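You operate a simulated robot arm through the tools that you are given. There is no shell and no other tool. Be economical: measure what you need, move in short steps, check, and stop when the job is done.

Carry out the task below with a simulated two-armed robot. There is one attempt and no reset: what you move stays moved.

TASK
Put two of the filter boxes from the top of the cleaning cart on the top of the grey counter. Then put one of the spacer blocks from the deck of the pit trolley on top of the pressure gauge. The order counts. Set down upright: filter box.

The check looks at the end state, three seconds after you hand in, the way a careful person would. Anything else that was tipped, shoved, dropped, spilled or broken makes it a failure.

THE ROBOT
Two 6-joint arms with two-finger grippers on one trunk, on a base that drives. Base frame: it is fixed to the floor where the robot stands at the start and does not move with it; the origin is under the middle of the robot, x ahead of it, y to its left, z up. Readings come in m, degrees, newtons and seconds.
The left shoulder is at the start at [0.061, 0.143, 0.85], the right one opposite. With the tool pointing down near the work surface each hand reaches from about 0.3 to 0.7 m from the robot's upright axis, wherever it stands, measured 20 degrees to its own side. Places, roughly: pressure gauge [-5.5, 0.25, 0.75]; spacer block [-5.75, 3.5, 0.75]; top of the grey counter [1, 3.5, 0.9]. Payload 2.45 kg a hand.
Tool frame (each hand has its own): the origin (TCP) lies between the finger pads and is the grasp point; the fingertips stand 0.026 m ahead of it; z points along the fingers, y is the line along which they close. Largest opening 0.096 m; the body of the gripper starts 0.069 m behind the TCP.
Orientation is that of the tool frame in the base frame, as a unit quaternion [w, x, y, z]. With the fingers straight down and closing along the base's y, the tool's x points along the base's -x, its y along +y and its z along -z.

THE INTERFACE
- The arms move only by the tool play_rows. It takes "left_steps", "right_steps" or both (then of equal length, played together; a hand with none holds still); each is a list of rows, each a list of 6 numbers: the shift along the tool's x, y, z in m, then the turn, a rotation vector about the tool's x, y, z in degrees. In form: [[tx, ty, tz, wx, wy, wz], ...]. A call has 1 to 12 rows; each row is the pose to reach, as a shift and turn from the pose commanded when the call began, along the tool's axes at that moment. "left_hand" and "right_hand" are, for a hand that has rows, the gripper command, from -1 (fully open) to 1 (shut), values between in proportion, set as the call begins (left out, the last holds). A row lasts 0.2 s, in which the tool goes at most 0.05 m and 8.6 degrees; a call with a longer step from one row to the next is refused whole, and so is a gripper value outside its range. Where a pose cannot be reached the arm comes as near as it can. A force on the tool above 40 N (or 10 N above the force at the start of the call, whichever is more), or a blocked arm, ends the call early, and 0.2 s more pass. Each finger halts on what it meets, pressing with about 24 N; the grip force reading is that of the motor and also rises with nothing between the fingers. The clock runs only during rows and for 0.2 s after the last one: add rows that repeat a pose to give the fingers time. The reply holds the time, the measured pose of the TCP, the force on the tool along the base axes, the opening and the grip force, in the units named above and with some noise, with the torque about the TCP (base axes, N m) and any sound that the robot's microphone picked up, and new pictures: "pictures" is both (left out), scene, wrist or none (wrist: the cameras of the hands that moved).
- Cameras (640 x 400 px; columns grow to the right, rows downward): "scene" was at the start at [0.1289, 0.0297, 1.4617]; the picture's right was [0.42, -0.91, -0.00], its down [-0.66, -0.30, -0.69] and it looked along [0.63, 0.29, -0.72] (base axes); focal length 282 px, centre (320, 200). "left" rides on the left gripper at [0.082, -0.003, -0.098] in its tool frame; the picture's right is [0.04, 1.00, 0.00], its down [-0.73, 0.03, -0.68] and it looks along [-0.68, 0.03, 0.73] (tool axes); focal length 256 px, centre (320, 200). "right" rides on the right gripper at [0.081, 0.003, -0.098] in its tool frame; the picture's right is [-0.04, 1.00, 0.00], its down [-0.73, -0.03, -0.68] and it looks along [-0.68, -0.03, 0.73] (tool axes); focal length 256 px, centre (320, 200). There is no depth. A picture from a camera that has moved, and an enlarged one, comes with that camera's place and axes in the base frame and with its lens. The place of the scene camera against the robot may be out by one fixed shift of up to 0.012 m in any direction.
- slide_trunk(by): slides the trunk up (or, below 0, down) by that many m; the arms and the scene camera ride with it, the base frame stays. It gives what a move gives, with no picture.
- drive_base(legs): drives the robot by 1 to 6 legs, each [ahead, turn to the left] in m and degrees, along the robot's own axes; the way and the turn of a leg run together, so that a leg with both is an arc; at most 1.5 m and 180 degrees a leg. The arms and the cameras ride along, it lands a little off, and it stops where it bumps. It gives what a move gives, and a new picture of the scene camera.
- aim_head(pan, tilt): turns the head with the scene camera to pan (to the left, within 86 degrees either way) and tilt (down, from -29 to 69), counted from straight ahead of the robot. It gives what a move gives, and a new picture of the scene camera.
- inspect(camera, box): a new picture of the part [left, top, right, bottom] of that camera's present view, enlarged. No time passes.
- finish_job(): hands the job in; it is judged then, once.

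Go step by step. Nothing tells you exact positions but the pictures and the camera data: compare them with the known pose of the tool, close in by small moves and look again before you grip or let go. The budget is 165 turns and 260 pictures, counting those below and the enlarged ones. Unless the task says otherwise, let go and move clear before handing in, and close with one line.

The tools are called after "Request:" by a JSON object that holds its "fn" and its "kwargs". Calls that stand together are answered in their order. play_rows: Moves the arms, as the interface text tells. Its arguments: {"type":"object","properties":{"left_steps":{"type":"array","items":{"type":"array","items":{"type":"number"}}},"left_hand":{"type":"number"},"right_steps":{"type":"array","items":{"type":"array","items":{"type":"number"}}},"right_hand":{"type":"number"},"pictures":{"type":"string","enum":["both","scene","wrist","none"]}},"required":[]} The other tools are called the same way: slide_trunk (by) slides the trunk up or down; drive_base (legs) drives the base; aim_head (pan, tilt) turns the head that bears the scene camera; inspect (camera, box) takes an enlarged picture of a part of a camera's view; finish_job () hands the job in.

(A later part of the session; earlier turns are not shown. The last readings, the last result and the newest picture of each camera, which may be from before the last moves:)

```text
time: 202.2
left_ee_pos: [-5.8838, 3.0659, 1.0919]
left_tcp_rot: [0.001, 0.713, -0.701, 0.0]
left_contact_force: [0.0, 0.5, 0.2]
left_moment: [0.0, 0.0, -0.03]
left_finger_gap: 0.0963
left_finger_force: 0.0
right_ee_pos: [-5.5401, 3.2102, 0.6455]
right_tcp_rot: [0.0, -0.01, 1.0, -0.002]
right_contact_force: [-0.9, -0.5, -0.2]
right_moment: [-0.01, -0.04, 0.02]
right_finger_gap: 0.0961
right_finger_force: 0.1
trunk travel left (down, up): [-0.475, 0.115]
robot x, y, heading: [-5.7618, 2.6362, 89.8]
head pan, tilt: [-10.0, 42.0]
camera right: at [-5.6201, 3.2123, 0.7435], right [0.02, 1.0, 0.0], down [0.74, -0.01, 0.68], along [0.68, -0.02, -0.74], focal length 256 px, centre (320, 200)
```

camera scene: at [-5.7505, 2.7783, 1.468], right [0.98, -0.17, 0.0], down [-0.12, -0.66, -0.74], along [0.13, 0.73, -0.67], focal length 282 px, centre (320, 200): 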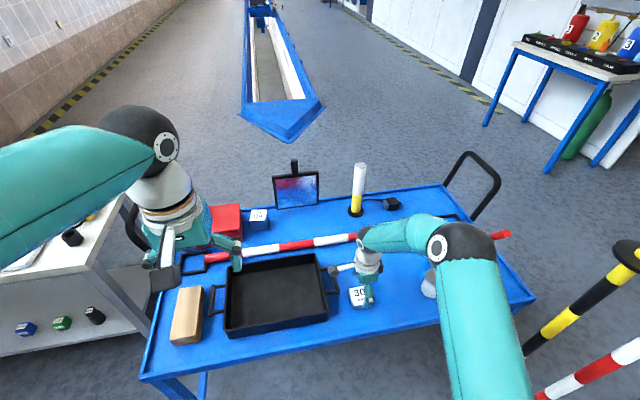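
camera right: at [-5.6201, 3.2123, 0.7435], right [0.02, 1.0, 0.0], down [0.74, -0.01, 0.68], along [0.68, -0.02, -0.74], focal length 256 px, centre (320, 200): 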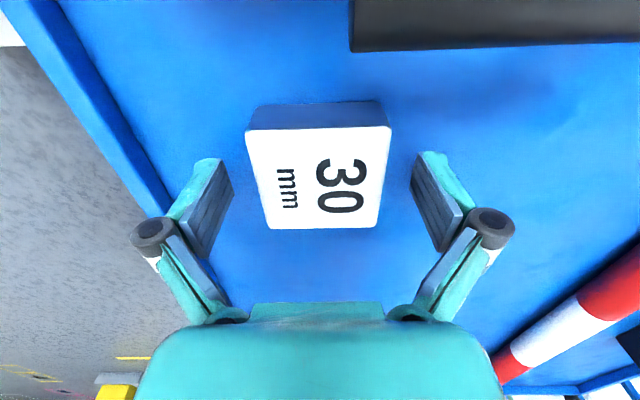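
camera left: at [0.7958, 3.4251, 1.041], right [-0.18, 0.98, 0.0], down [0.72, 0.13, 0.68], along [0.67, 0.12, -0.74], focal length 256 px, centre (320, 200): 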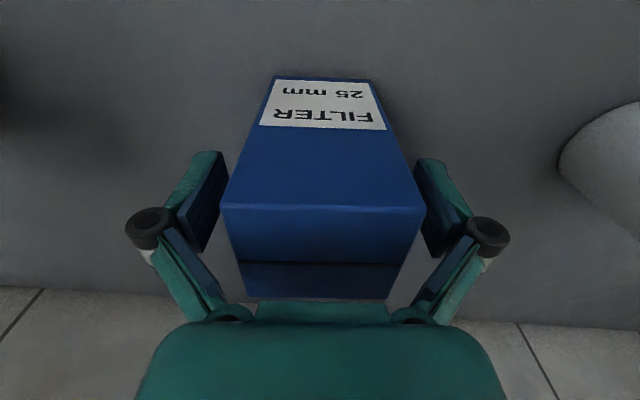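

Request:
{"fn": "play_rows", "kwargs": {"right_steps": [[0, 0, 0.003, 0, 0, 0], [0, 0, 0.003, 0, 0, 0]], "pictures": "none"}}

Request:
{"fn": "play_rows", "kwargs": {"right_steps": [[0, 0, 0, 0, 0, 0], [0, 0, 0, 0, 0, 0], [0, 0, 0, 0, 0, 0], [0, 0, 0, 0, 0, 0]], "right_hand": 1, "pictures": "wrist"}}

```text
time: 202.8
left_ee_pos: [-5.8832, 3.066, 1.0917]
left_tcp_rot: [0.001, 0.713, -0.701, 0.001]
left_contact_force: [0.2, -0.5, -0.5]
left_moment: [-0.02, 0.01, -0.03]
left_finger_gap: 0.0962
left_finger_force: 0.1
right_ee_pos: [-5.5386, 3.2102, 0.6437]
right_tcp_rot: [-0.001, -0.011, 1.0, -0.001]
right_contact_force: [-0.1, 0.2, 0.2]
right_moment: [0.01, 0.02, -0.01]
right_finger_gap: 0.0961
right_finger_force: 0.2
trunk travel left (down, up): [-0.475, 0.115]
robot x, y, heading: [-5.7615, 2.6378, 90.1]
head pan, tilt: [-10.0, 42.0]
```

```text
time: 203.8
left_ee_pos: [-5.8836, 3.0664, 1.0924]
left_tcp_rot: [0.0, 0.713, -0.701, 0.0]
left_contact_force: [0.4, -0.7, -0.2]
left_moment: [0.0, -0.01, -0.04]
left_finger_gap: 0.0957
left_finger_force: 0.0
right_ee_pos: [-5.5396, 3.2097, 0.6449]
right_tcp_rot: [-0.001, -0.009, 1.0, -0.002]
right_contact_force: [1.1, 1.0, 0.4]
right_moment: [0.03, 0.01, -0.02]
right_finger_gap: 0.0617
right_finger_force: 23.8
trunk travel left (down, up): [-0.475, 0.115]
robot x, y, heading: [-5.7574, 2.6407, 90.1]
head pan, tilt: [-10.0, 42.0]
camera right: at [-5.6201, 3.2122, 0.7413], right [0.02, 1.0, 0.0], down [0.74, -0.01, 0.68], along [0.68, -0.02, -0.74], focal length 256 px, centre (320, 200)
```

right: 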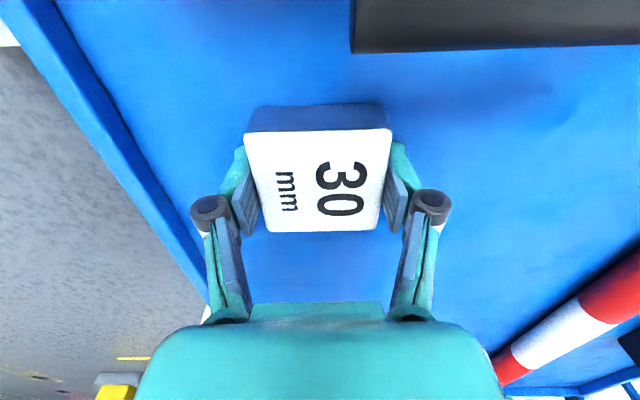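

The block is gripped with a 0.0617 m opening. I'll lift it and draw it in.

Request:
{"fn": "play_rows", "kwargs": {"right_steps": [[0, 0, -0.02, 0, 0, 0], [0, 0, -0.06, 0, 0, 0], [0, 0, -0.11, 0, 0, 0], [0, 0, -0.16, 0, 0, 0], [0, 0, -0.21, 0, 0, 0], [0, 0, -0.26, 0, 0, 0], [0, 0, -0.31, 0, 0, 0], [0, 0, -0.36, 0, 0, 0], [0.025, -0.035, -0.38, 0, 0, 0], [0.05, -0.075, -0.39, 0, 0, 0], [0.075, -0.115, -0.4, 0, 0, 0], [0.1, -0.15, -0.4, 0, 0, 0]]}}

```text
time: 206.4
left_ee_pos: [-5.8829, 3.0644, 1.0908]
left_tcp_rot: [0.001, 0.713, -0.701, 0.001]
left_contact_force: [-0.2, 0.2, -0.5]
left_moment: [-0.01, 0.03, 0.02]
left_finger_gap: 0.0963
left_finger_force: 0.1
right_ee_pos: [-5.6362, 3.0575, 1.0445]
right_tcp_rot: [-0.001, -0.011, 1.0, -0.001]
right_contact_force: [-0.1, -0.1, -2.1]
right_moment: [-0.01, -0.02, 0.0]
right_finger_gap: 0.0619
right_finger_force: 23.7
trunk travel left (down, up): [-0.475, 0.115]
robot x, y, heading: [-5.7611, 2.6385, 89.8]
head pan, tilt: [-10.0, 42.0]
camera scene: at [-5.7507, 2.7773, 1.4681], right [0.98, -0.17, 0.0], down [-0.12, -0.66, -0.74], along [0.13, 0.73, -0.67], focal length 282 px, centre (320, 200)
camera right: at [-5.7168, 3.0604, 1.1421], right [0.02, 1.0, 0.0], down [0.74, -0.01, 0.68], along [0.68, -0.02, -0.74], focal length 256 px, centre (320, 200)
```

scene: 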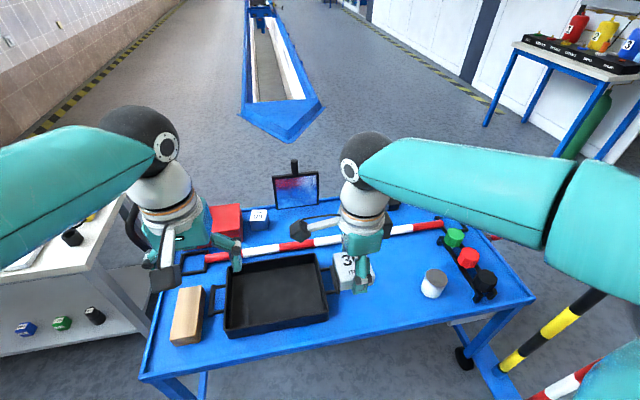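
right: 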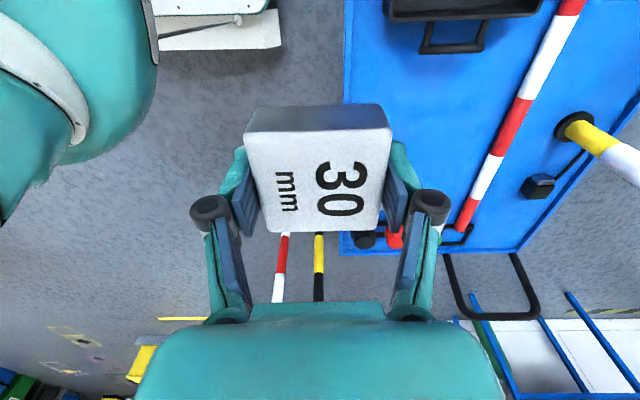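

The block is held. I'll back away and head around the east end of the gauge table.

Request:
{"fn": "drive_base", "kwargs": {"legs": [[-0.28, 0], [0, -45], [0, -44]]}}

```text
time: 212.7
left_ee_pos: [-5.3429, 2.5201, 1.0927]
left_tcp_rot: [-0.002, -0.063, 0.998, 0.001]
left_contact_force: [0.0, -0.7, 0.1]
left_moment: [0.07, 0.03, -0.02]
left_finger_gap: 0.096
left_finger_force: 0.1
right_ee_pos: [-5.3223, 2.2725, 1.044]
right_tcp_rot: [-0.004, 0.659, 0.752, 0.0]
right_contact_force: [1.3, -1.6, -2.4]
right_moment: [0.03, 0.02, -0.01]
right_finger_gap: 0.0618
right_finger_force: 24.5
trunk travel left (down, up): [-0.475, 0.115]
robot x, y, heading: [-5.7634, 2.4108, 4.6]
head pan, tilt: [-10.0, 42.0]
stopped in leg 3: the robot was blocked; the commanded pose is now the measured one
camera scene: at [-5.6234, 2.3988, 1.4678], right [-0.1, -1.0, 0.0], down [-0.67, 0.07, -0.74], along [0.74, -0.07, -0.67], focal length 282 px, centre (320, 200)
```

scene: 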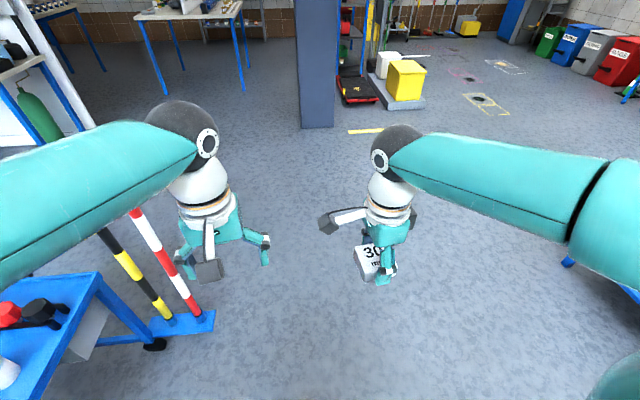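

Request:
{"fn": "drive_base", "kwargs": {"legs": [[0, -8], [1.45, 0]]}}

Request:
{"fn": "aim_head", "kwargs": {"pan": -75, "tilt": 25}}

```text
time: 220.8
left_ee_pos: [-3.8641, 2.3159, 1.093]
left_tcp_rot: [-0.001, 0.029, 1.0, 0.001]
left_contact_force: [-0.4, -0.5, 0.6]
left_moment: [0.01, 0.0, 0.01]
left_finger_gap: 0.096
left_finger_force: 0.0
right_ee_pos: [-3.8902, 2.0696, 1.0443]
right_tcp_rot: [-0.003, 0.726, 0.687, -0.001]
right_contact_force: [-0.3, -0.4, -2.4]
right_moment: [-0.02, -0.02, 0.02]
right_finger_gap: 0.0618
right_finger_force: 24.1
trunk travel left (down, up): [-0.475, 0.115]
robot x, y, heading: [-4.3012, 2.281, -6.3]
head pan, tilt: [-10.0, 42.0]
camera scene: at [-4.1621, 2.2465, 1.4679], right [-0.28, -0.96, 0.0], down [-0.64, 0.19, -0.74], along [0.71, -0.21, -0.67], focal length 282 px, centre (320, 200)
```

scene: 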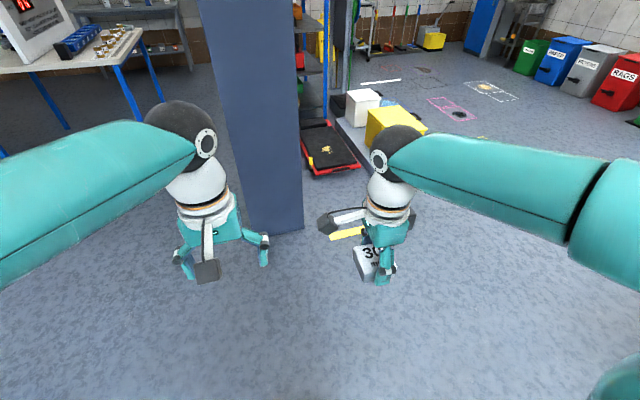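

```text
time: 222.1
left_ee_pos: [-3.8648, 2.3159, 1.0929]
left_tcp_rot: [0.0, 0.029, 1.0, 0.0]
left_contact_force: [0.2, 0.4, 0.4]
left_moment: [0.02, -0.01, 0.03]
left_finger_gap: 0.0961
left_finger_force: 0.0
right_ee_pos: [-3.89, 2.0691, 1.0453]
right_tcp_rot: [-0.004, 0.726, 0.688, 0.0]
right_contact_force: [0.8, 0.9, -1.6]
right_moment: [-0.02, 0.0, -0.01]
right_finger_gap: 0.0616
right_finger_force: 24.3
trunk travel left (down, up): [-0.475, 0.115]
robot x, y, heading: [-4.2955, 2.2811, -6.3]
head pan, tilt: [-75.0, 25.0]
camera scene: at [-4.2287, 2.1789, 1.4942], right [-0.99, -0.15, 0.0], down [-0.07, 0.42, -0.91], along [0.14, -0.9, -0.42], focal length 282 px, centre (320, 200)
```

scene: 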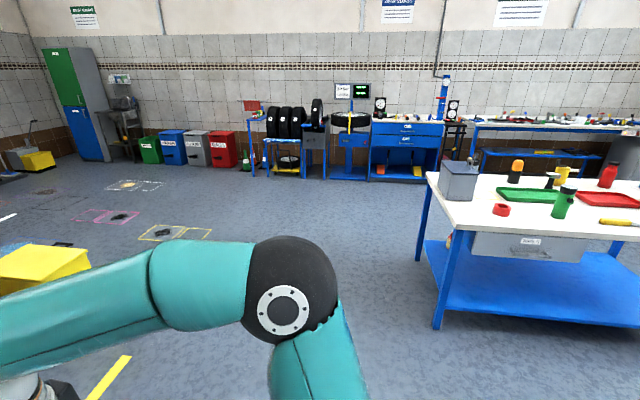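

The space south of the table is clear. I'll turn and go down along its east side.

Request:
{"fn": "drive_base", "kwargs": {"legs": [[0, -42], [0, -39], [1.4, 0], [1.3, 0]]}}

```text
time: 226.6
left_ee_pos: [-4.173, 1.8559, 1.0933]
left_tcp_rot: [0.001, 0.652, 0.758, 0.001]
left_contact_force: [-0.1, 0.4, -0.2]
left_moment: [0.07, -0.08, 0.02]
left_finger_gap: 0.096
left_finger_force: 0.1
right_ee_pos: [-4.4204, 1.8308, 1.0443]
right_tcp_rot: [-0.004, 0.997, 0.077, 0.002]
right_contact_force: [-1.0, 0.6, -2.9]
right_moment: [0.01, -0.02, 0.02]
right_finger_gap: 0.0616
right_finger_force: 23.9
trunk travel left (down, up): [-0.475, 0.115]
robot x, y, heading: [-4.2411, 2.2832, -86.3]
head pan, tilt: [-75.0, 25.0]
stopped in leg 2: the robot was blocked; the commanded pose is now the measured one
camera scene: at [-4.3346, 2.1859, 1.4938], right [-0.32, 0.95, 0.0], down [0.4, 0.14, -0.9], along [-0.86, -0.29, -0.43], focal length 282 px, centre (320, 200)
```

scene: 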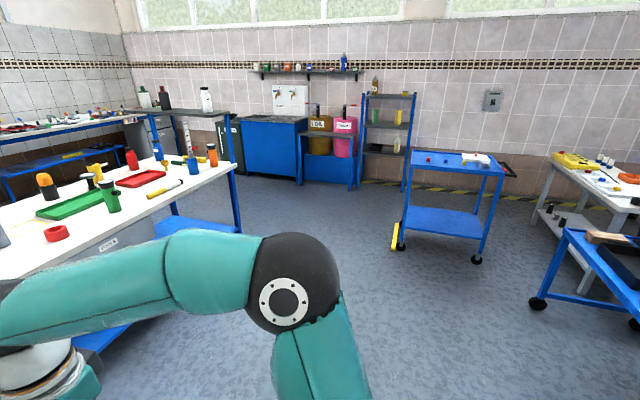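

Request:
{"fn": "drive_base", "kwargs": {"legs": [[1.4, 0], [1.35, 0]]}}

Request:
{"fn": "drive_base", "kwargs": {"legs": [[0, -47], [0, -47]]}}

Request:
{"fn": "aim_head", "kwargs": {"pan": 0, "tilt": 25}}

```text
time: 239.8
left_ee_pos: [-4.1352, -0.8366, 1.0941]
left_tcp_rot: [0.0, 0.683, 0.731, -0.002]
left_contact_force: [0.4, 0.2, 0.1]
left_moment: [0.01, 0.01, 0.01]
left_finger_gap: 0.0961
left_finger_force: 0.1
right_ee_pos: [-4.383, -0.8419, 1.0455]
right_tcp_rot: [-0.003, 0.999, 0.038, 0.002]
right_contact_force: [0.1, -0.3, -2.6]
right_moment: [-0.03, 0.01, 0.0]
right_finger_gap: 0.0619
right_finger_force: 24.1
trunk travel left (down, up): [-0.475, 0.115]
robot x, y, heading: [-4.1671, -0.4047, -91.2]
head pan, tilt: [-75.0, 25.0]
camera scene: at [-4.2667, -0.4944, 1.4942], right [-0.25, 0.97, 0.0], down [0.41, 0.1, -0.91], along [-0.88, -0.22, -0.42], focal length 282 px, centre (320, 200)
```

scene: 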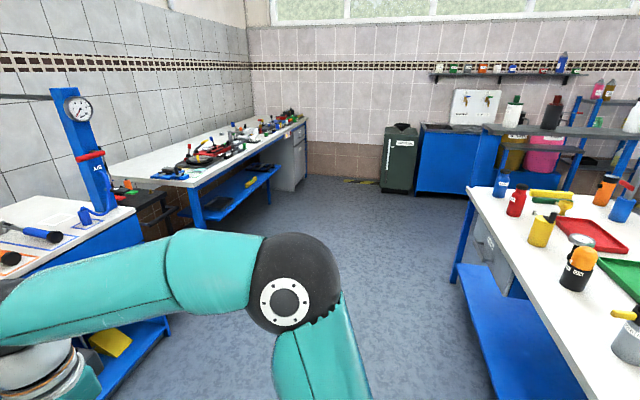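

```text
time: 244.2
left_ee_pos: [-4.5876, -0.5401, 1.0961]
left_tcp_rot: [0.0, 0.989, 0.15, -0.001]
left_contact_force: [0.1, 1.2, -0.3]
left_moment: [-0.08, -0.05, 0.01]
left_finger_gap: 0.0959
left_finger_force: 0.1
right_ee_pos: [-4.6489, -0.3001, 1.046]
right_tcp_rot: [0.0, 0.806, -0.592, 0.004]
right_contact_force: [-0.7, 0.6, -3.3]
right_moment: [-0.03, -0.01, 0.02]
right_finger_gap: 0.0618
right_finger_force: 24.1
trunk travel left (down, up): [-0.475, 0.115]
robot x, y, heading: [-4.1585, -0.4645, -169.4]
head pan, tilt: [-75.0, 25.0]
stopped in leg 2: the robot was blocked; the commanded pose is now the measured one
camera scene: at [-4.2687, -0.3895, 1.4938], right [0.9, 0.43, 0.0], down [0.19, -0.38, -0.9], along [-0.39, 0.82, -0.43], focal length 282 px, centre (320, 200)
```

scene: 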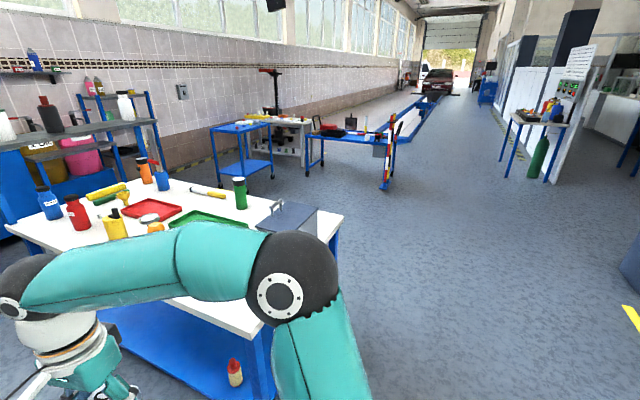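

```text
time: 245.7
left_ee_pos: [-4.5858, -0.5432, 1.0978]
left_tcp_rot: [-0.002, 0.989, 0.149, -0.002]
left_contact_force: [0.1, -0.2, 0.3]
left_moment: [0.03, -0.02, -0.01]
left_finger_gap: 0.0959
left_finger_force: 0.0
right_ee_pos: [-4.647, -0.3026, 1.0461]
right_tcp_rot: [-0.001, 0.806, -0.592, 0.003]
right_contact_force: [0.2, -0.6, -2.2]
right_moment: [-0.03, -0.03, 0.02]
right_finger_gap: 0.0618
right_finger_force: 23.7
trunk travel left (down, up): [-0.475, 0.115]
robot x, y, heading: [-4.1645, -0.4586, -169.5]
head pan, tilt: [0.0, 25.0]
camera scene: at [-4.317, -0.4923, 1.4942], right [-0.18, 0.98, 0.0], down [0.42, 0.08, -0.91], along [-0.89, -0.17, -0.42], focal length 282 px, centre (320, 200)
```

scene: 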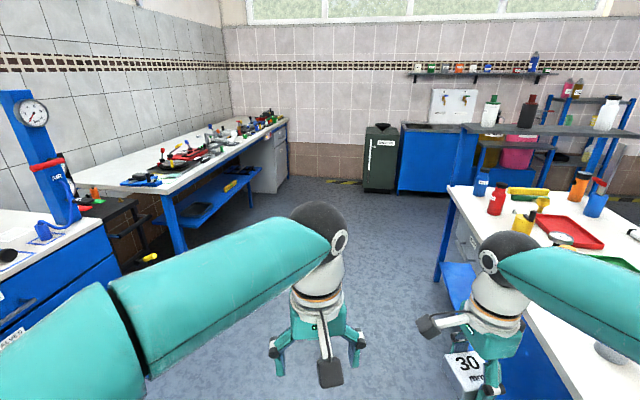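

I'll straighten to heading 180 and drive west along the table's south side.

Request:
{"fn": "drive_base", "kwargs": {"legs": [[0, -10], [1.4, 0]]}}

Request:
{"fn": "drive_base", "kwargs": {"legs": [[0, -46], [0, -44]]}}

Request:
{"fn": "aim_head", "kwargs": {"pan": 0, "tilt": 40}}

```text
time: 253.7
left_ee_pos: [-6.0193, -0.4331, 1.0976]
left_tcp_rot: [-0.002, 0.999, 0.041, -0.001]
left_contact_force: [-0.6, -0.6, -0.5]
left_moment: [0.01, -0.03, 0.04]
left_finger_gap: 0.0958
left_finger_force: 0.0
right_ee_pos: [-6.0271, -0.1838, 1.0459]
right_tcp_rot: [0.0, 0.737, -0.676, 0.003]
right_contact_force: [0.3, -0.6, -2.8]
right_moment: [0.01, -0.01, -0.01]
right_finger_gap: 0.0619
right_finger_force: 23.8
trunk travel left (down, up): [-0.475, 0.115]
robot x, y, heading: [-5.5842, -0.4425, 178.2]
head pan, tilt: [0.0, 25.0]
camera scene: at [-5.7449, -0.4408, 1.4942], right [0.03, 1.0, 0.0], down [0.42, -0.01, -0.91], along [-0.91, 0.03, -0.42], focal length 282 px, centre (320, 200)
```

scene: 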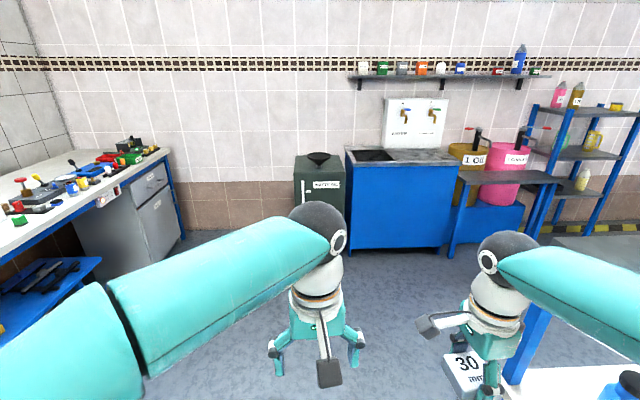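

```text
time: 258.1
left_ee_pos: [-5.6798, -0.0127, 1.0987]
left_tcp_rot: [-0.002, 0.81, -0.587, 0.0]
left_contact_force: [0.4, 0.7, -0.5]
left_moment: [-0.07, 0.07, 0.0]
left_finger_gap: 0.096
left_finger_force: 0.1
right_ee_pos: [-5.4394, 0.0524, 1.0455]
right_tcp_rot: [-0.003, -0.159, 0.987, -0.006]
right_contact_force: [0.6, 1.4, -3.0]
right_moment: [-0.05, 0.02, 0.0]
right_finger_gap: 0.0617
right_finger_force: 24.2
trunk travel left (down, up): [-0.475, 0.115]
robot x, y, heading: [-5.643, -0.4512, 100.0]
head pan, tilt: [0.0, 25.0]
stopped in leg 2: the robot was blocked; the commanded pose is now the measured one
camera scene: at [-5.6692, -0.3014, 1.494], right [0.99, 0.17, 0.0], down [0.07, -0.42, -0.91], along [-0.15, 0.89, -0.42], focal length 282 px, centre (320, 200)
```

scene: 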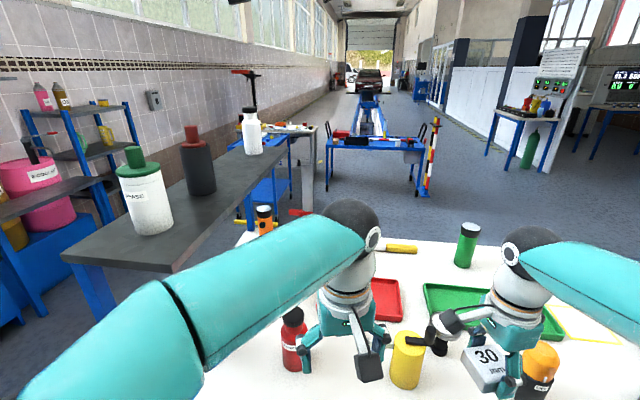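

```text
time: 258.8
left_ee_pos: [-5.6819, -0.0152, 1.0999]
left_tcp_rot: [-0.003, 0.809, -0.587, 0.0]
left_contact_force: [-0.2, -0.4, -0.7]
left_moment: [-0.01, 0.04, -0.04]
left_finger_gap: 0.096
left_finger_force: 0.1
right_ee_pos: [-5.4414, 0.0499, 1.0473]
right_tcp_rot: [-0.001, -0.16, 0.987, -0.004]
right_contact_force: [0.1, 0.2, -2.3]
right_moment: [0.02, 0.02, -0.02]
right_finger_gap: 0.0617
right_finger_force: 24.3
trunk travel left (down, up): [-0.475, 0.115]
robot x, y, heading: [-5.644, -0.453, 99.5]
head pan, tilt: [0.0, 40.0]
camera scene: at [-5.6706, -0.3107, 1.471], right [0.99, 0.17, 0.0], down [0.11, -0.63, -0.77], along [-0.13, 0.76, -0.64], focal length 282 px, centre (320, 200)
```

scene: 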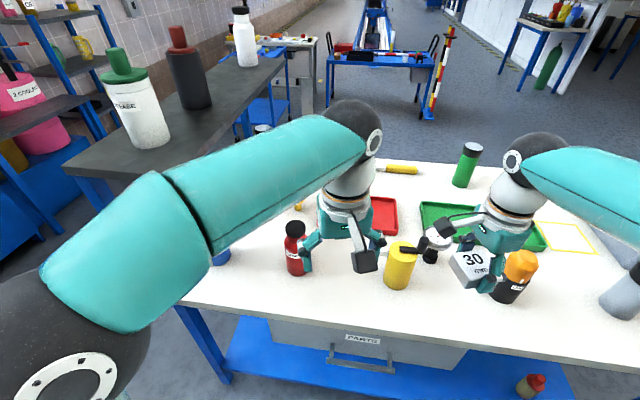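

I'm facing the table, and the gauge is just beyond the yellow can, partly hidden. I'll zoom in on it.

Request:
{"fn": "inspect", "kwargs": {"camera": "scene", "box": [360, 190, 560, 310]}}

Request:
{"fn": "inspect", "kwargs": {"camera": "right", "box": [0, 0, 640, 400]}}

Request:
{"fn": "inspect", "kwargs": {"camera": "left", "box": [0, 0, 640, 400]}}

```text
3.20 times, centred on (460, 250) of scene
camera zoom: at [-5.6706, -0.3107, 1.471], right [0.99, 0.17, 0.0], down [0.11, -0.63, -0.77], along [-0.13, 0.76, -0.64], focal length 903 px, centre (-128, 40)
```

zoom: 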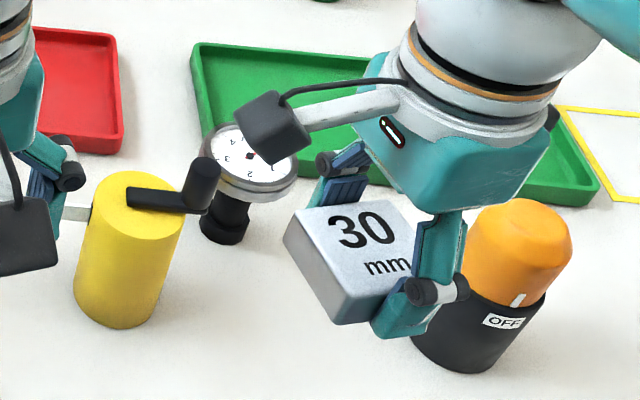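

```text
1.00 times, centred on (320, 200) of right (not enlarged: the box is as wide or as high as the picture)
camera zoom: at [-5.5189, 0.0288, 1.1456], right [-0.28, 0.96, -0.01], down [0.71, 0.21, 0.68], along [0.65, 0.18, -0.74], focal length 256 px, centre (320, 200)
```

zoom: 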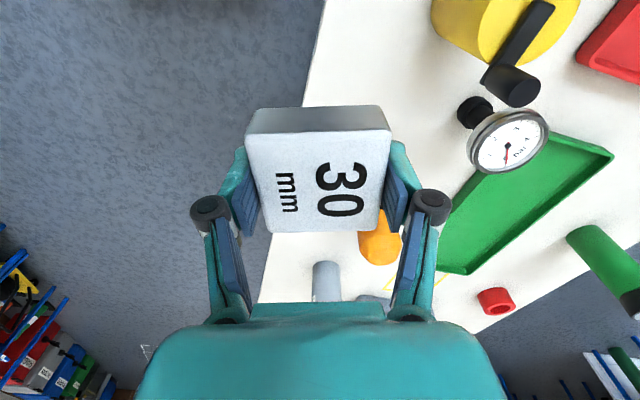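

```text
1.00 times, centred on (320, 200) of left (not enlarged: the box is as wide or as high as the picture)
camera zoom: at [-5.6529, -0.0927, 1.1975], right [-0.94, -0.35, 0.0], down [-0.26, 0.69, 0.68], along [-0.24, 0.64, -0.73], focal length 256 px, centre (320, 200)
```

zoom: 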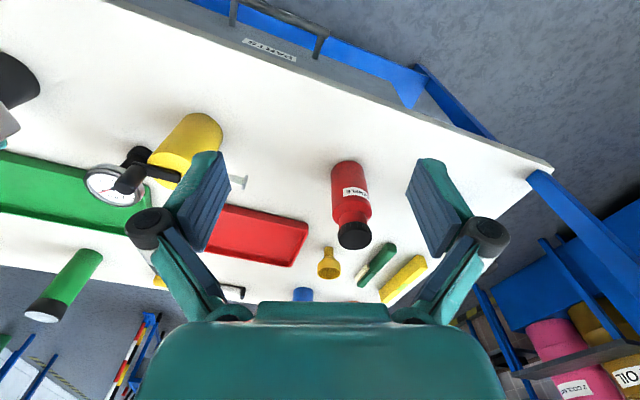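

The gauge is a dial facing up, centred at about (-5.442, 0.26) with its face near z 0.893. The yellow can's nozzle knob is at about (-5.494, 0.186), top near 0.945. I'll move ahead 0.11 m to get the dial in reach.

Request:
{"fn": "drive_base", "kwargs": {"legs": [[0.11, 0]]}}

```text
time: 260.0
left_ee_pos: [-5.6998, 0.0943, 1.0987]
left_tcp_rot: [-0.002, 0.81, -0.586, 0.001]
left_contact_force: [0.5, 0.5, -1.2]
left_moment: [-0.04, -0.03, 0.01]
left_finger_gap: 0.0958
left_finger_force: 0.1
right_ee_pos: [-5.4602, 0.1602, 1.047]
right_tcp_rot: [-0.001, -0.16, 0.987, -0.005]
right_contact_force: [0.3, -0.1, -2.8]
right_moment: [-0.04, 0.02, 0.0]
right_finger_gap: 0.0617
right_finger_force: 23.8
trunk travel left (down, up): [-0.475, 0.115]
robot x, y, heading: [-5.6612, -0.3449, 99.5]
head pan, tilt: [0.0, 40.0]
camera scene: at [-5.6898, -0.2004, 1.4706], right [0.99, 0.17, 0.0], down [0.11, -0.64, -0.76], along [-0.13, 0.75, -0.64], focal length 282 px, centre (320, 200)
```

scene: 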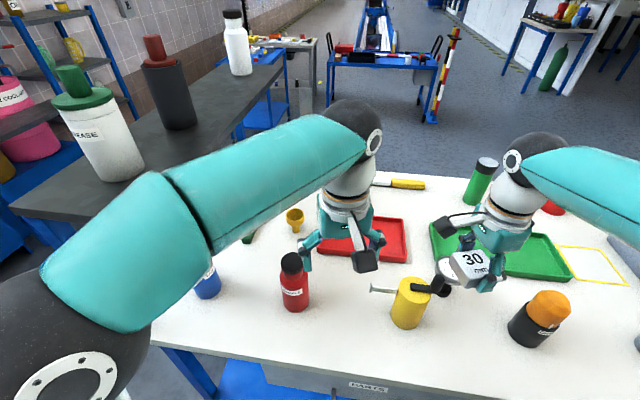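

Request:
{"fn": "play_rows", "kwargs": {"right_steps": [[-0.016, 0.03, 0, 0, 0, 0], [-0.032, 0.06, 0, 0, 0, 0], [-0.049, 0.089, 0, 0, 0, 0], [-0.049, 0.089, 0, 0, 0, 0]]}}

Request:
{"fn": "inspect", "kwargs": {"camera": "scene", "box": [380, 190, 580, 310]}}

Request:
{"fn": "inspect", "kwargs": {"camera": "left", "box": [0, 0, 320, 200]}}

```text
time: 261.0
left_ee_pos: [-5.7005, 0.0928, 1.0997]
left_tcp_rot: [-0.002, 0.81, -0.586, 0.0]
left_contact_force: [0.2, 0.4, -0.7]
left_moment: [0.01, 0.0, -0.03]
left_finger_gap: 0.0962
left_finger_force: 0.2
right_ee_pos: [-5.4435, 0.2556, 1.0463]
right_tcp_rot: [-0.002, -0.159, 0.987, -0.004]
right_contact_force: [-0.2, -0.7, -2.9]
right_moment: [0.02, 0.01, -0.04]
right_finger_gap: 0.0618
right_finger_force: 23.8
trunk travel left (down, up): [-0.475, 0.115]
robot x, y, heading: [-5.6623, -0.3422, 99.5]
head pan, tilt: [0.0, 40.0]
camera scene: at [-5.6893, -0.204, 1.471], right [0.99, 0.17, 0.0], down [0.11, -0.63, -0.77], along [-0.13, 0.76, -0.64], focal length 282 px, centre (320, 200)
camera right: at [-5.5211, 0.2351, 1.1438], right [-0.28, 0.96, -0.01], down [0.71, 0.21, 0.68], along [0.65, 0.18, -0.74], focal length 256 px, centre (320, 200)
```

scene: 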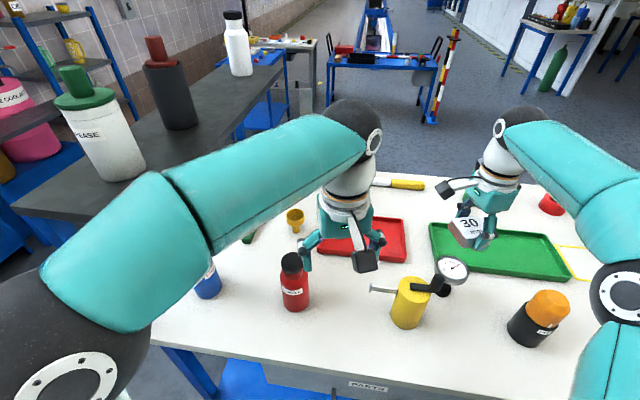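
right: 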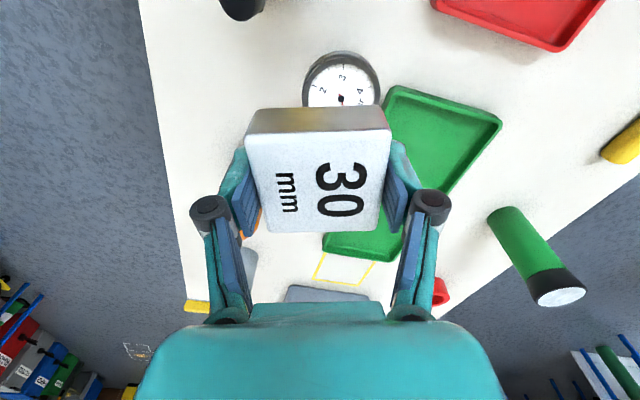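

```text
3.20 times, centred on (480, 250) of scene
camera zoom: at [-5.6893, -0.204, 1.471], right [0.99, 0.17, 0.0], down [0.11, -0.63, -0.77], along [-0.13, 0.76, -0.64], focal length 903 px, centre (-192, 40)
```

zoom: 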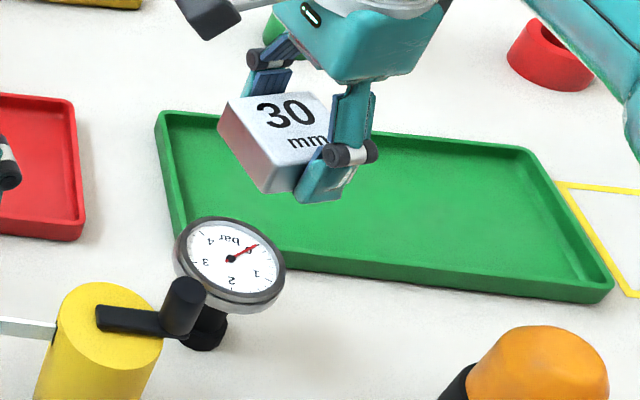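

```text
2.00 times, centred on (160, 100) of left
camera zoom: at [-5.6716, 0.0143, 1.1982], right [-0.94, -0.35, 0.0], down [-0.26, 0.68, 0.68], along [-0.24, 0.64, -0.73], focal length 512 px, centre (640, 400)
```

zoom: 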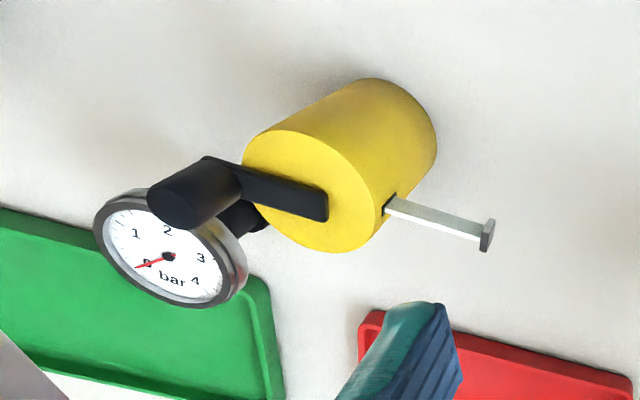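

Request:
{"fn": "inspect", "kwargs": {"camera": "scene", "box": [420, 235, 490, 305]}}

Request:
{"fn": "inspect", "kwargs": {"camera": "left", "box": [30, 70, 150, 170]}}

Request:
{"fn": "inspect", "kwargs": {"camera": "right", "box": [280, 30, 400, 120]}}

```text
5.71 times, centred on (455, 270) of scene
camera zoom: at [-5.6893, -0.204, 1.471], right [0.99, 0.17, 0.0], down [0.11, -0.63, -0.77], along [-0.13, 0.76, -0.64], focal length 1612 px, centre (-451, -200)
```

zoom: 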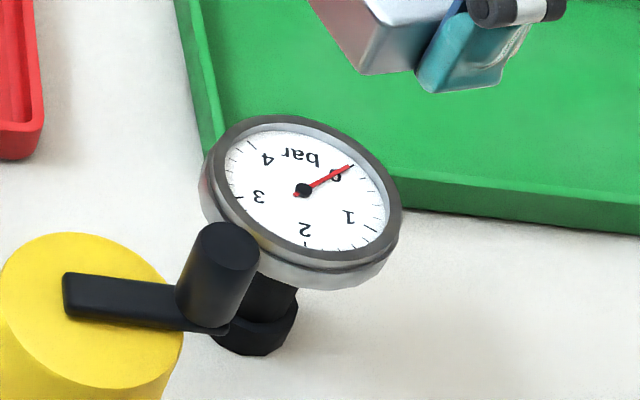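

```text
4.00 times, centred on (90, 120) of left
camera zoom: at [-5.6716, 0.0143, 1.1982], right [-0.94, -0.35, 0.0], down [-0.26, 0.68, 0.68], along [-0.24, 0.64, -0.73], focal length 1024 px, centre (1240, 520)
```

zoom: 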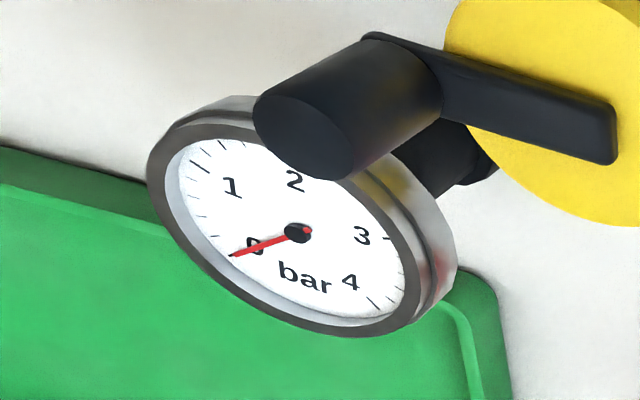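

```text
4.44 times, centred on (340, 75) of right
camera zoom: at [-5.5211, 0.2351, 1.1438], right [-0.28, 0.96, -0.01], down [0.71, 0.21, 0.68], along [0.65, 0.18, -0.74], focal length 1138 px, centre (231, 756)
```

zoom: 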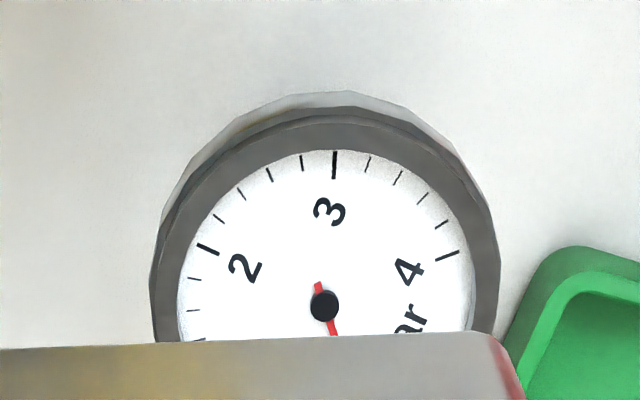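

Close views put the dial hub at about (-5.430, 0.281), face z ≈ 0.878, rim about 76 mm across. The knob is over 0.1 m away. I'll shift over the dial and lower part way.

Request:
{"fn": "play_rows", "kwargs": {"right_steps": [[-0.01, 0.01, 0, 0, 0, 0], [-0.02, 0.02, 0, 0, 0, 0], [-0.02, 0.02, 0.035, 0, 0, 0], [-0.02, 0.02, 0.07, 0, 0, 0], [-0.02, 0.02, 0.095, 0, 0, 0], [-0.02, 0.02, 0.095, 0, 0, 0]], "pictures": "wrist"}}

Request:
{"fn": "inspect", "kwargs": {"camera": "scene", "box": [400, 190, 520, 310]}}

Request:
{"fn": "inspect", "kwargs": {"camera": "left", "box": [0, 40, 200, 200]}}

```text
time: 262.4
left_ee_pos: [-5.7003, 0.0935, 1.0993]
left_tcp_rot: [-0.002, 0.81, -0.586, 0.0]
left_contact_force: [-0.4, -0.6, 0.1]
left_moment: [0.04, 0.0, -0.05]
left_finger_gap: 0.0958
left_finger_force: 0.1
right_ee_pos: [-5.4305, 0.2817, 0.9513]
right_tcp_rot: [-0.003, -0.159, 0.987, -0.004]
right_contact_force: [-0.2, 0.4, -2.7]
right_moment: [0.02, -0.02, 0.0]
right_finger_gap: 0.0617
right_finger_force: 24.1
trunk travel left (down, up): [-0.475, 0.115]
robot x, y, heading: [-5.6583, -0.3399, 99.6]
head pan, tilt: [0.0, 40.0]
camera right: at [-5.5084, 0.26, 1.0502], right [-0.28, 0.96, -0.01], down [0.71, 0.21, 0.68], along [0.65, 0.18, -0.74], focal length 256 px, centre (320, 200)
```

right: 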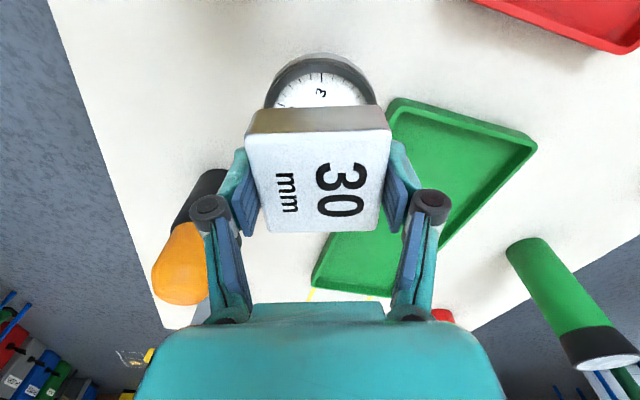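

```text
3.33 times, centred on (460, 250) of scene
camera zoom: at [-5.6894, -0.2028, 1.4709], right [0.99, 0.17, 0.0], down [0.11, -0.63, -0.77], along [-0.13, 0.75, -0.64], focal length 940 px, centre (-147, 33)
```

zoom: 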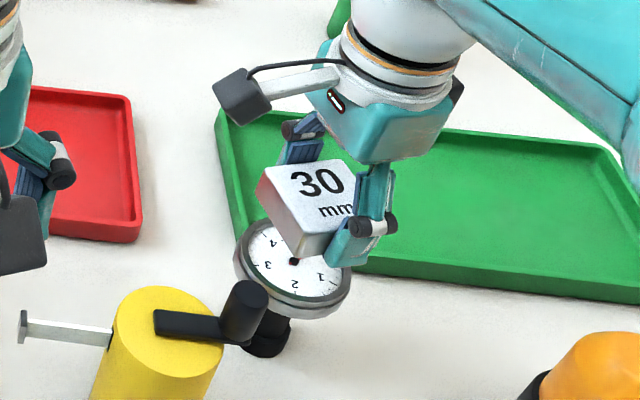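

```text
2.50 times, centred on (100, 120) of left
camera zoom: at [-5.6717, 0.0153, 1.1978], right [-0.94, -0.35, 0.0], down [-0.26, 0.69, 0.68], along [-0.24, 0.64, -0.73], focal length 640 px, centre (870, 400)
```

zoom: 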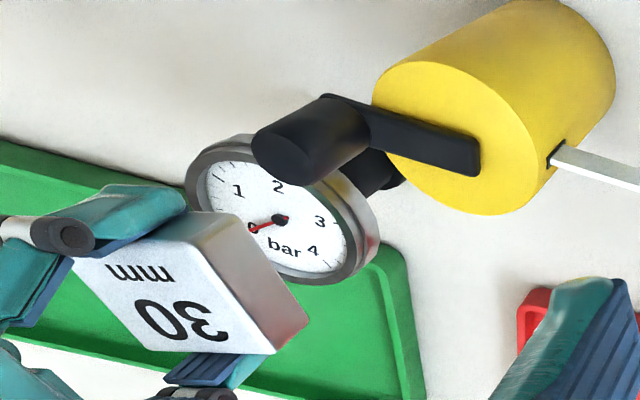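

Request:
{"fn": "inspect", "kwargs": {"camera": "scene", "box": [430, 220, 500, 290]}}

Request:
{"fn": "inspect", "kwargs": {"camera": "right", "box": [230, 40, 410, 240]}}

```text
5.71 times, centred on (465, 255) of scene
camera zoom: at [-5.6894, -0.2028, 1.4709], right [0.99, 0.17, 0.0], down [0.11, -0.63, -0.77], along [-0.13, 0.75, -0.64], focal length 1612 px, centre (-509, -114)
```

zoom: 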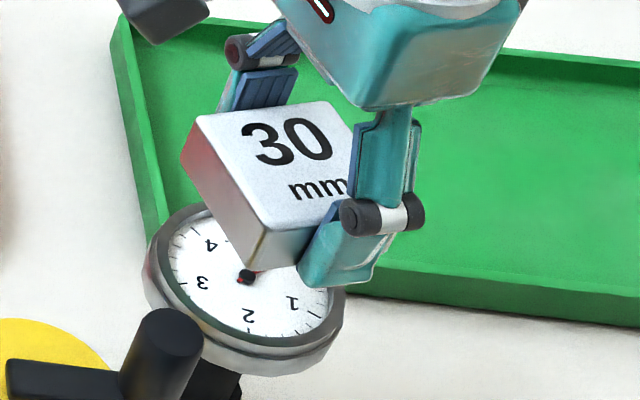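

```text
2.00 times, centred on (320, 140) of right
camera zoom: at [-5.5084, 0.26, 1.0502], right [-0.28, 0.96, -0.01], down [0.71, 0.21, 0.68], along [0.65, 0.18, -0.74], focal length 512 px, centre (320, 320)
```

zoom: 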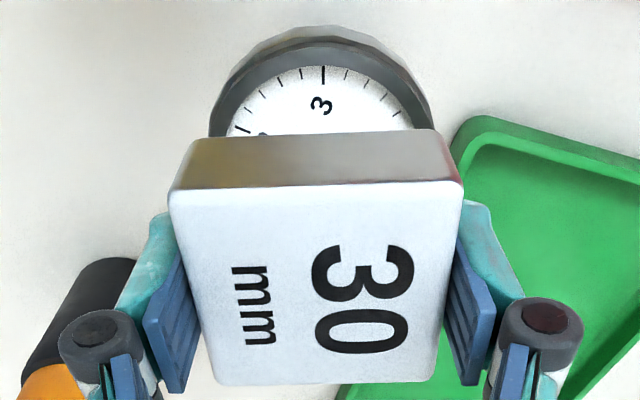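

The block is centred over the dial to within a few millimetres, about 45 mm above it. I'll lower most of that gap and look.

Request:
{"fn": "play_rows", "kwargs": {"right_steps": [[-0.002, 0, 0.012, 0, 0, 0], [-0.002, 0, 0.022, 0, 0, 0], [-0.002, 0, 0.03, 0, 0, 0], [-0.002, 0, 0.03, 0, 0, 0]], "pictures": "none"}}

Request:
{"fn": "inspect", "kwargs": {"camera": "scene", "box": [430, 220, 500, 290]}}

Request:
{"fn": "inspect", "kwargs": {"camera": "left", "box": [0, 40, 200, 200]}}

```text
time: 263.4
left_ee_pos: [-5.6999, 0.0929, 1.0991]
left_tcp_rot: [-0.002, 0.81, -0.586, -0.001]
left_contact_force: [-0.5, -0.7, 0.2]
left_moment: [0.04, -0.06, 0.01]
left_finger_gap: 0.096
left_finger_force: 0.0
right_ee_pos: [-5.4279, 0.2824, 0.9226]
right_tcp_rot: [-0.002, -0.159, 0.987, -0.004]
right_contact_force: [0.3, -0.7, -2.8]
right_moment: [-0.01, 0.03, 0.04]
right_finger_gap: 0.0619
right_finger_force: 23.6
trunk travel left (down, up): [-0.475, 0.115]
robot x, y, heading: [-5.6557, -0.348, 99.8]
head pan, tilt: [0.0, 40.0]
```

```text
5.71 times, centred on (465, 255) of scene
camera zoom: at [-5.6894, -0.2028, 1.4709], right [0.99, 0.17, 0.0], down [0.11, -0.63, -0.77], along [-0.13, 0.75, -0.64], focal length 1612 px, centre (-509, -114)
```

zoom: 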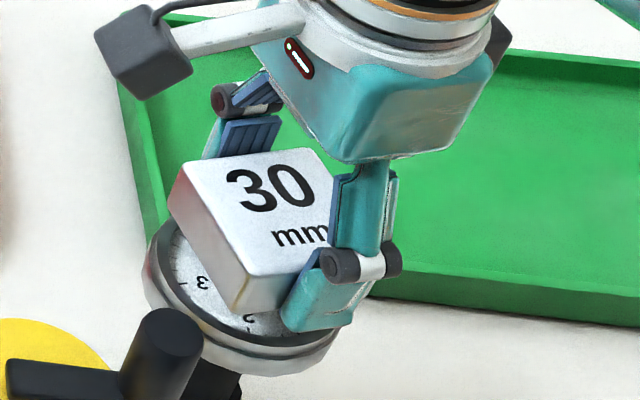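

```text
2.50 times, centred on (100, 120) of left
camera zoom: at [-5.6716, 0.0152, 1.1978], right [-0.94, -0.35, 0.0], down [-0.26, 0.69, 0.68], along [-0.24, 0.64, -0.73], focal length 640 px, centre (870, 400)
```

zoom: 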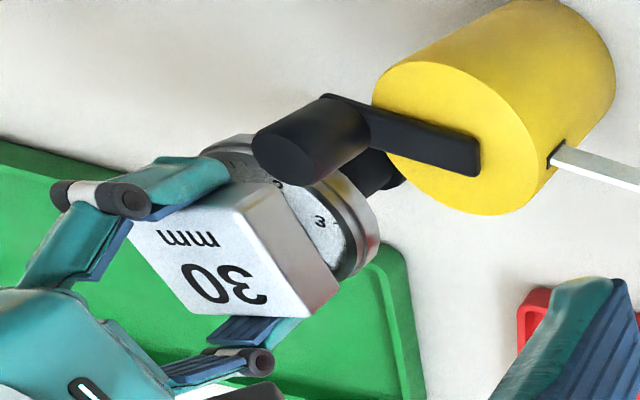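

It is centred, with about 12 mm left. I'll lower in 2 mm steps.

Request:
{"fn": "play_rows", "kwargs": {"right_steps": [[0, 0, 0.003, 0, 0, 0], [0, 0, 0.005, 0, 0, 0], [0, 0, 0.007, 0, 0, 0], [0, 0, 0.009, 0, 0, 0], [0, 0, 0.01, 0, 0, 0], [0, 0, 0.01, 0, 0, 0]], "pictures": "none"}}

Request:
{"fn": "inspect", "kwargs": {"camera": "scene", "box": [430, 220, 500, 290]}}

```text
time: 264.8
left_ee_pos: [-5.6997, 0.0922, 1.0988]
left_tcp_rot: [-0.002, 0.81, -0.586, 0.0]
left_contact_force: [0.0, 0.0, -0.4]
left_moment: [0.02, -0.02, -0.03]
left_finger_gap: 0.0962
left_finger_force: 0.1
right_ee_pos: [-5.4263, 0.2834, 0.9112]
right_tcp_rot: [-0.002, -0.159, 0.987, -0.004]
right_contact_force: [0.1, -0.4, -2.8]
right_moment: [0.0, -0.01, 0.01]
right_finger_gap: 0.0616
right_finger_force: 23.3
trunk travel left (down, up): [-0.475, 0.115]
robot x, y, heading: [-5.6597, -0.3399, 99.6]
head pan, tilt: [0.0, 40.0]
```

```text
5.71 times, centred on (465, 255) of scene
camera zoom: at [-5.6894, -0.2027, 1.4709], right [0.99, 0.17, 0.0], down [0.11, -0.63, -0.77], along [-0.13, 0.75, -0.64], focal length 1612 px, centre (-509, -114)
```

zoom: 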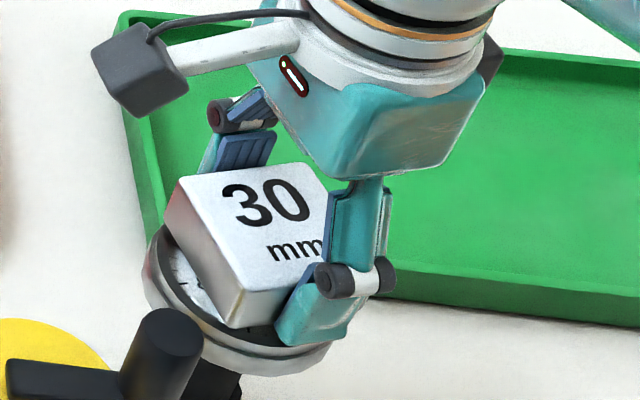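

Request:
{"fn": "play_rows", "kwargs": {"right_steps": [[0, 0, 0.0015, 0, 0, 0], [0, 0, 0.003, 0, 0, 0], [0, 0, 0.0045, 0, 0, 0], [0, 0, 0.0055, 0, 0, 0], [0, 0, 0.0055, 0, 0, 0]], "pictures": "none"}}

Request:
{"fn": "inspect", "kwargs": {"camera": "scene", "box": [430, 220, 500, 290]}}

```text
time: 266.0
left_ee_pos: [-5.7002, 0.0928, 1.0996]
left_tcp_rot: [-0.003, 0.81, -0.586, -0.001]
left_contact_force: [-0.5, -0.1, 0.4]
left_moment: [-0.01, 0.01, 0.03]
left_finger_gap: 0.0961
left_finger_force: 0.0
right_ee_pos: [-5.426, 0.2817, 0.9058]
right_tcp_rot: [-0.002, -0.159, 0.987, -0.005]
right_contact_force: [0.3, -1.0, -2.1]
right_moment: [0.03, 0.01, 0.0]
right_finger_gap: 0.0618
right_finger_force: 24.1
trunk travel left (down, up): [-0.475, 0.115]
robot x, y, heading: [-5.6591, -0.3443, 99.8]
head pan, tilt: [0.0, 40.0]
```

```text
5.71 times, centred on (465, 255) of scene
camera zoom: at [-5.6894, -0.2027, 1.4709], right [0.99, 0.17, 0.0], down [0.11, -0.63, -0.77], along [-0.13, 0.75, -0.64], focal length 1612 px, centre (-509, -114)
```

zoom: 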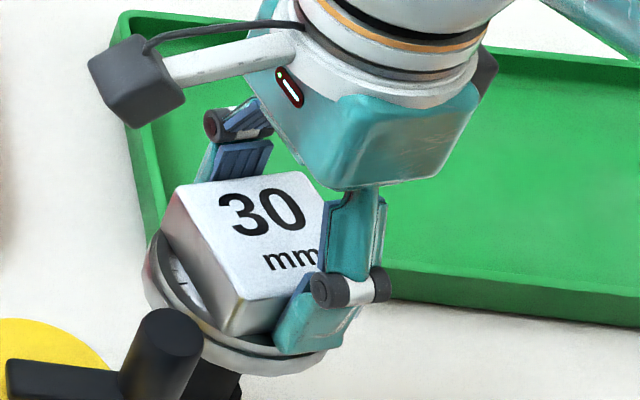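

Request:
{"fn": "play_rows", "kwargs": {"right_steps": [[0, 0, 0.001, 0, 0, 0], [0, 0, 0.002, 0, 0, 0], [0, 0, 0.003, 0, 0, 0], [0, 0, 0.004, 0, 0, 0], [0, 0, 0.004, 0, 0, 0]], "pictures": "none"}}

Request:
{"fn": "inspect", "kwargs": {"camera": "left", "box": [30, 70, 150, 170]}}

```text
time: 267.2
left_ee_pos: [-5.6999, 0.0935, 1.0996]
left_tcp_rot: [-0.002, 0.81, -0.586, -0.001]
left_contact_force: [0.0, -0.1, -1.1]
left_moment: [0.0, 0.01, 0.0]
left_finger_gap: 0.0961
left_finger_force: 0.0
right_ee_pos: [-5.4275, 0.2831, 0.902]
right_tcp_rot: [-0.002, -0.16, 0.987, -0.004]
right_contact_force: [0.3, -0.4, -2.0]
right_moment: [-0.02, 0.01, 0.02]
right_finger_gap: 0.0618
right_finger_force: 24.4
trunk travel left (down, up): [-0.475, 0.115]
robot x, y, heading: [-5.659, -0.3414, 99.4]
head pan, tilt: [0.0, 40.0]
```

```text
4.00 times, centred on (90, 120) of left
camera zoom: at [-5.6717, 0.0153, 1.1978], right [-0.94, -0.35, 0.0], down [-0.26, 0.69, 0.68], along [-0.24, 0.64, -0.73], focal length 1024 px, centre (1240, 520)
```

zoom: 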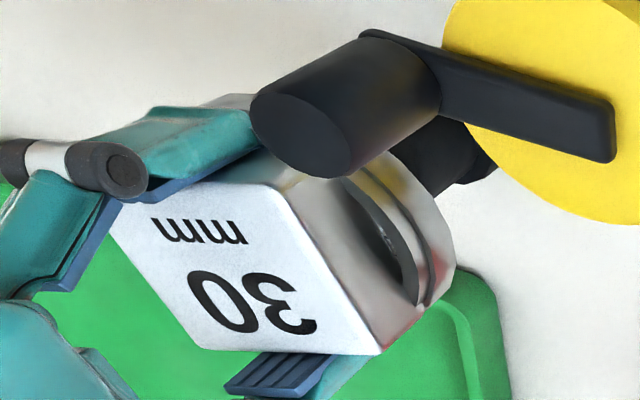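

Request:
{"fn": "play_rows", "kwargs": {"right_steps": [[0, 0, 0.001, 0, 0, 0], [0, 0, 0.002, 0, 0, 0], [0, 0, 0.003, 0, 0, 0], [0, 0, 0.003, 0, 0, 0]], "pictures": "none"}}

Request:
{"fn": "inspect", "kwargs": {"camera": "left", "box": [30, 70, 150, 170]}}

```text
time: 268.2
left_ee_pos: [-5.6999, 0.0912, 1.1009]
left_tcp_rot: [-0.003, 0.81, -0.587, 0.0]
left_contact_force: [0.6, -0.2, -0.1]
left_moment: [0.01, 0.02, -0.01]
left_finger_gap: 0.096
left_finger_force: 0.0
right_ee_pos: [-5.428, 0.2817, 0.9013]
right_tcp_rot: [-0.001, -0.158, 0.987, 0.0]
right_contact_force: [-0.2, 5.2, 15.9]
right_moment: [0.38, 0.17, -0.03]
right_finger_gap: 0.0615
right_finger_force: 23.8
trunk travel left (down, up): [-0.475, 0.115]
robot x, y, heading: [-5.6578, -0.342, 99.7]
head pan, tilt: [0.0, 40.0]
```

```text
4.00 times, centred on (90, 120) of left
camera zoom: at [-5.6722, 0.0143, 1.1983], right [-0.94, -0.35, 0.0], down [-0.26, 0.68, 0.68], along [-0.23, 0.64, -0.73], focal length 1024 px, centre (1240, 520)
```

zoom: 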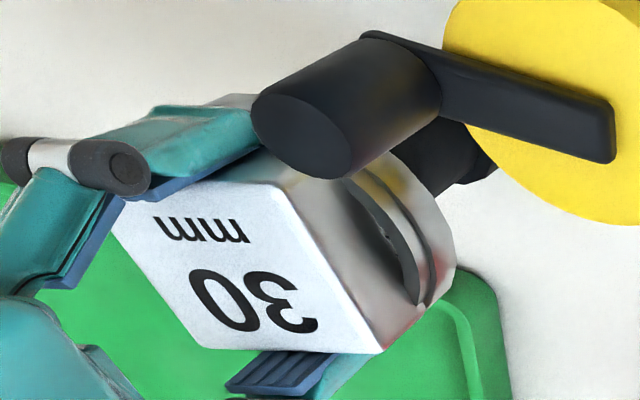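

The block is in contact at 16 N. I'll ease off about 1 mm and open the hand.

Request:
{"fn": "play_rows", "kwargs": {"right_steps": [[0, 0, -0.001, 0, 0, 0], [0, 0, -0.001, 0, 0, 0]], "pictures": "none"}}

```text
time: 268.8
left_ee_pos: [-5.6997, 0.092, 1.1013]
left_tcp_rot: [-0.003, 0.81, -0.586, 0.0]
left_contact_force: [-1.0, -0.3, -0.2]
left_moment: [0.01, -0.01, 0.0]
left_finger_gap: 0.0961
left_finger_force: 0.1
right_ee_pos: [-5.4274, 0.2821, 0.9012]
right_tcp_rot: [-0.002, -0.159, 0.987, -0.003]
right_contact_force: [-1.8, 5.5, 13.5]
right_moment: [0.48, 0.17, 0.0]
right_finger_gap: 0.0616
right_finger_force: 24.0
trunk travel left (down, up): [-0.475, 0.115]
robot x, y, heading: [-5.6604, -0.3431, 99.5]
head pan, tilt: [0.0, 40.0]
```

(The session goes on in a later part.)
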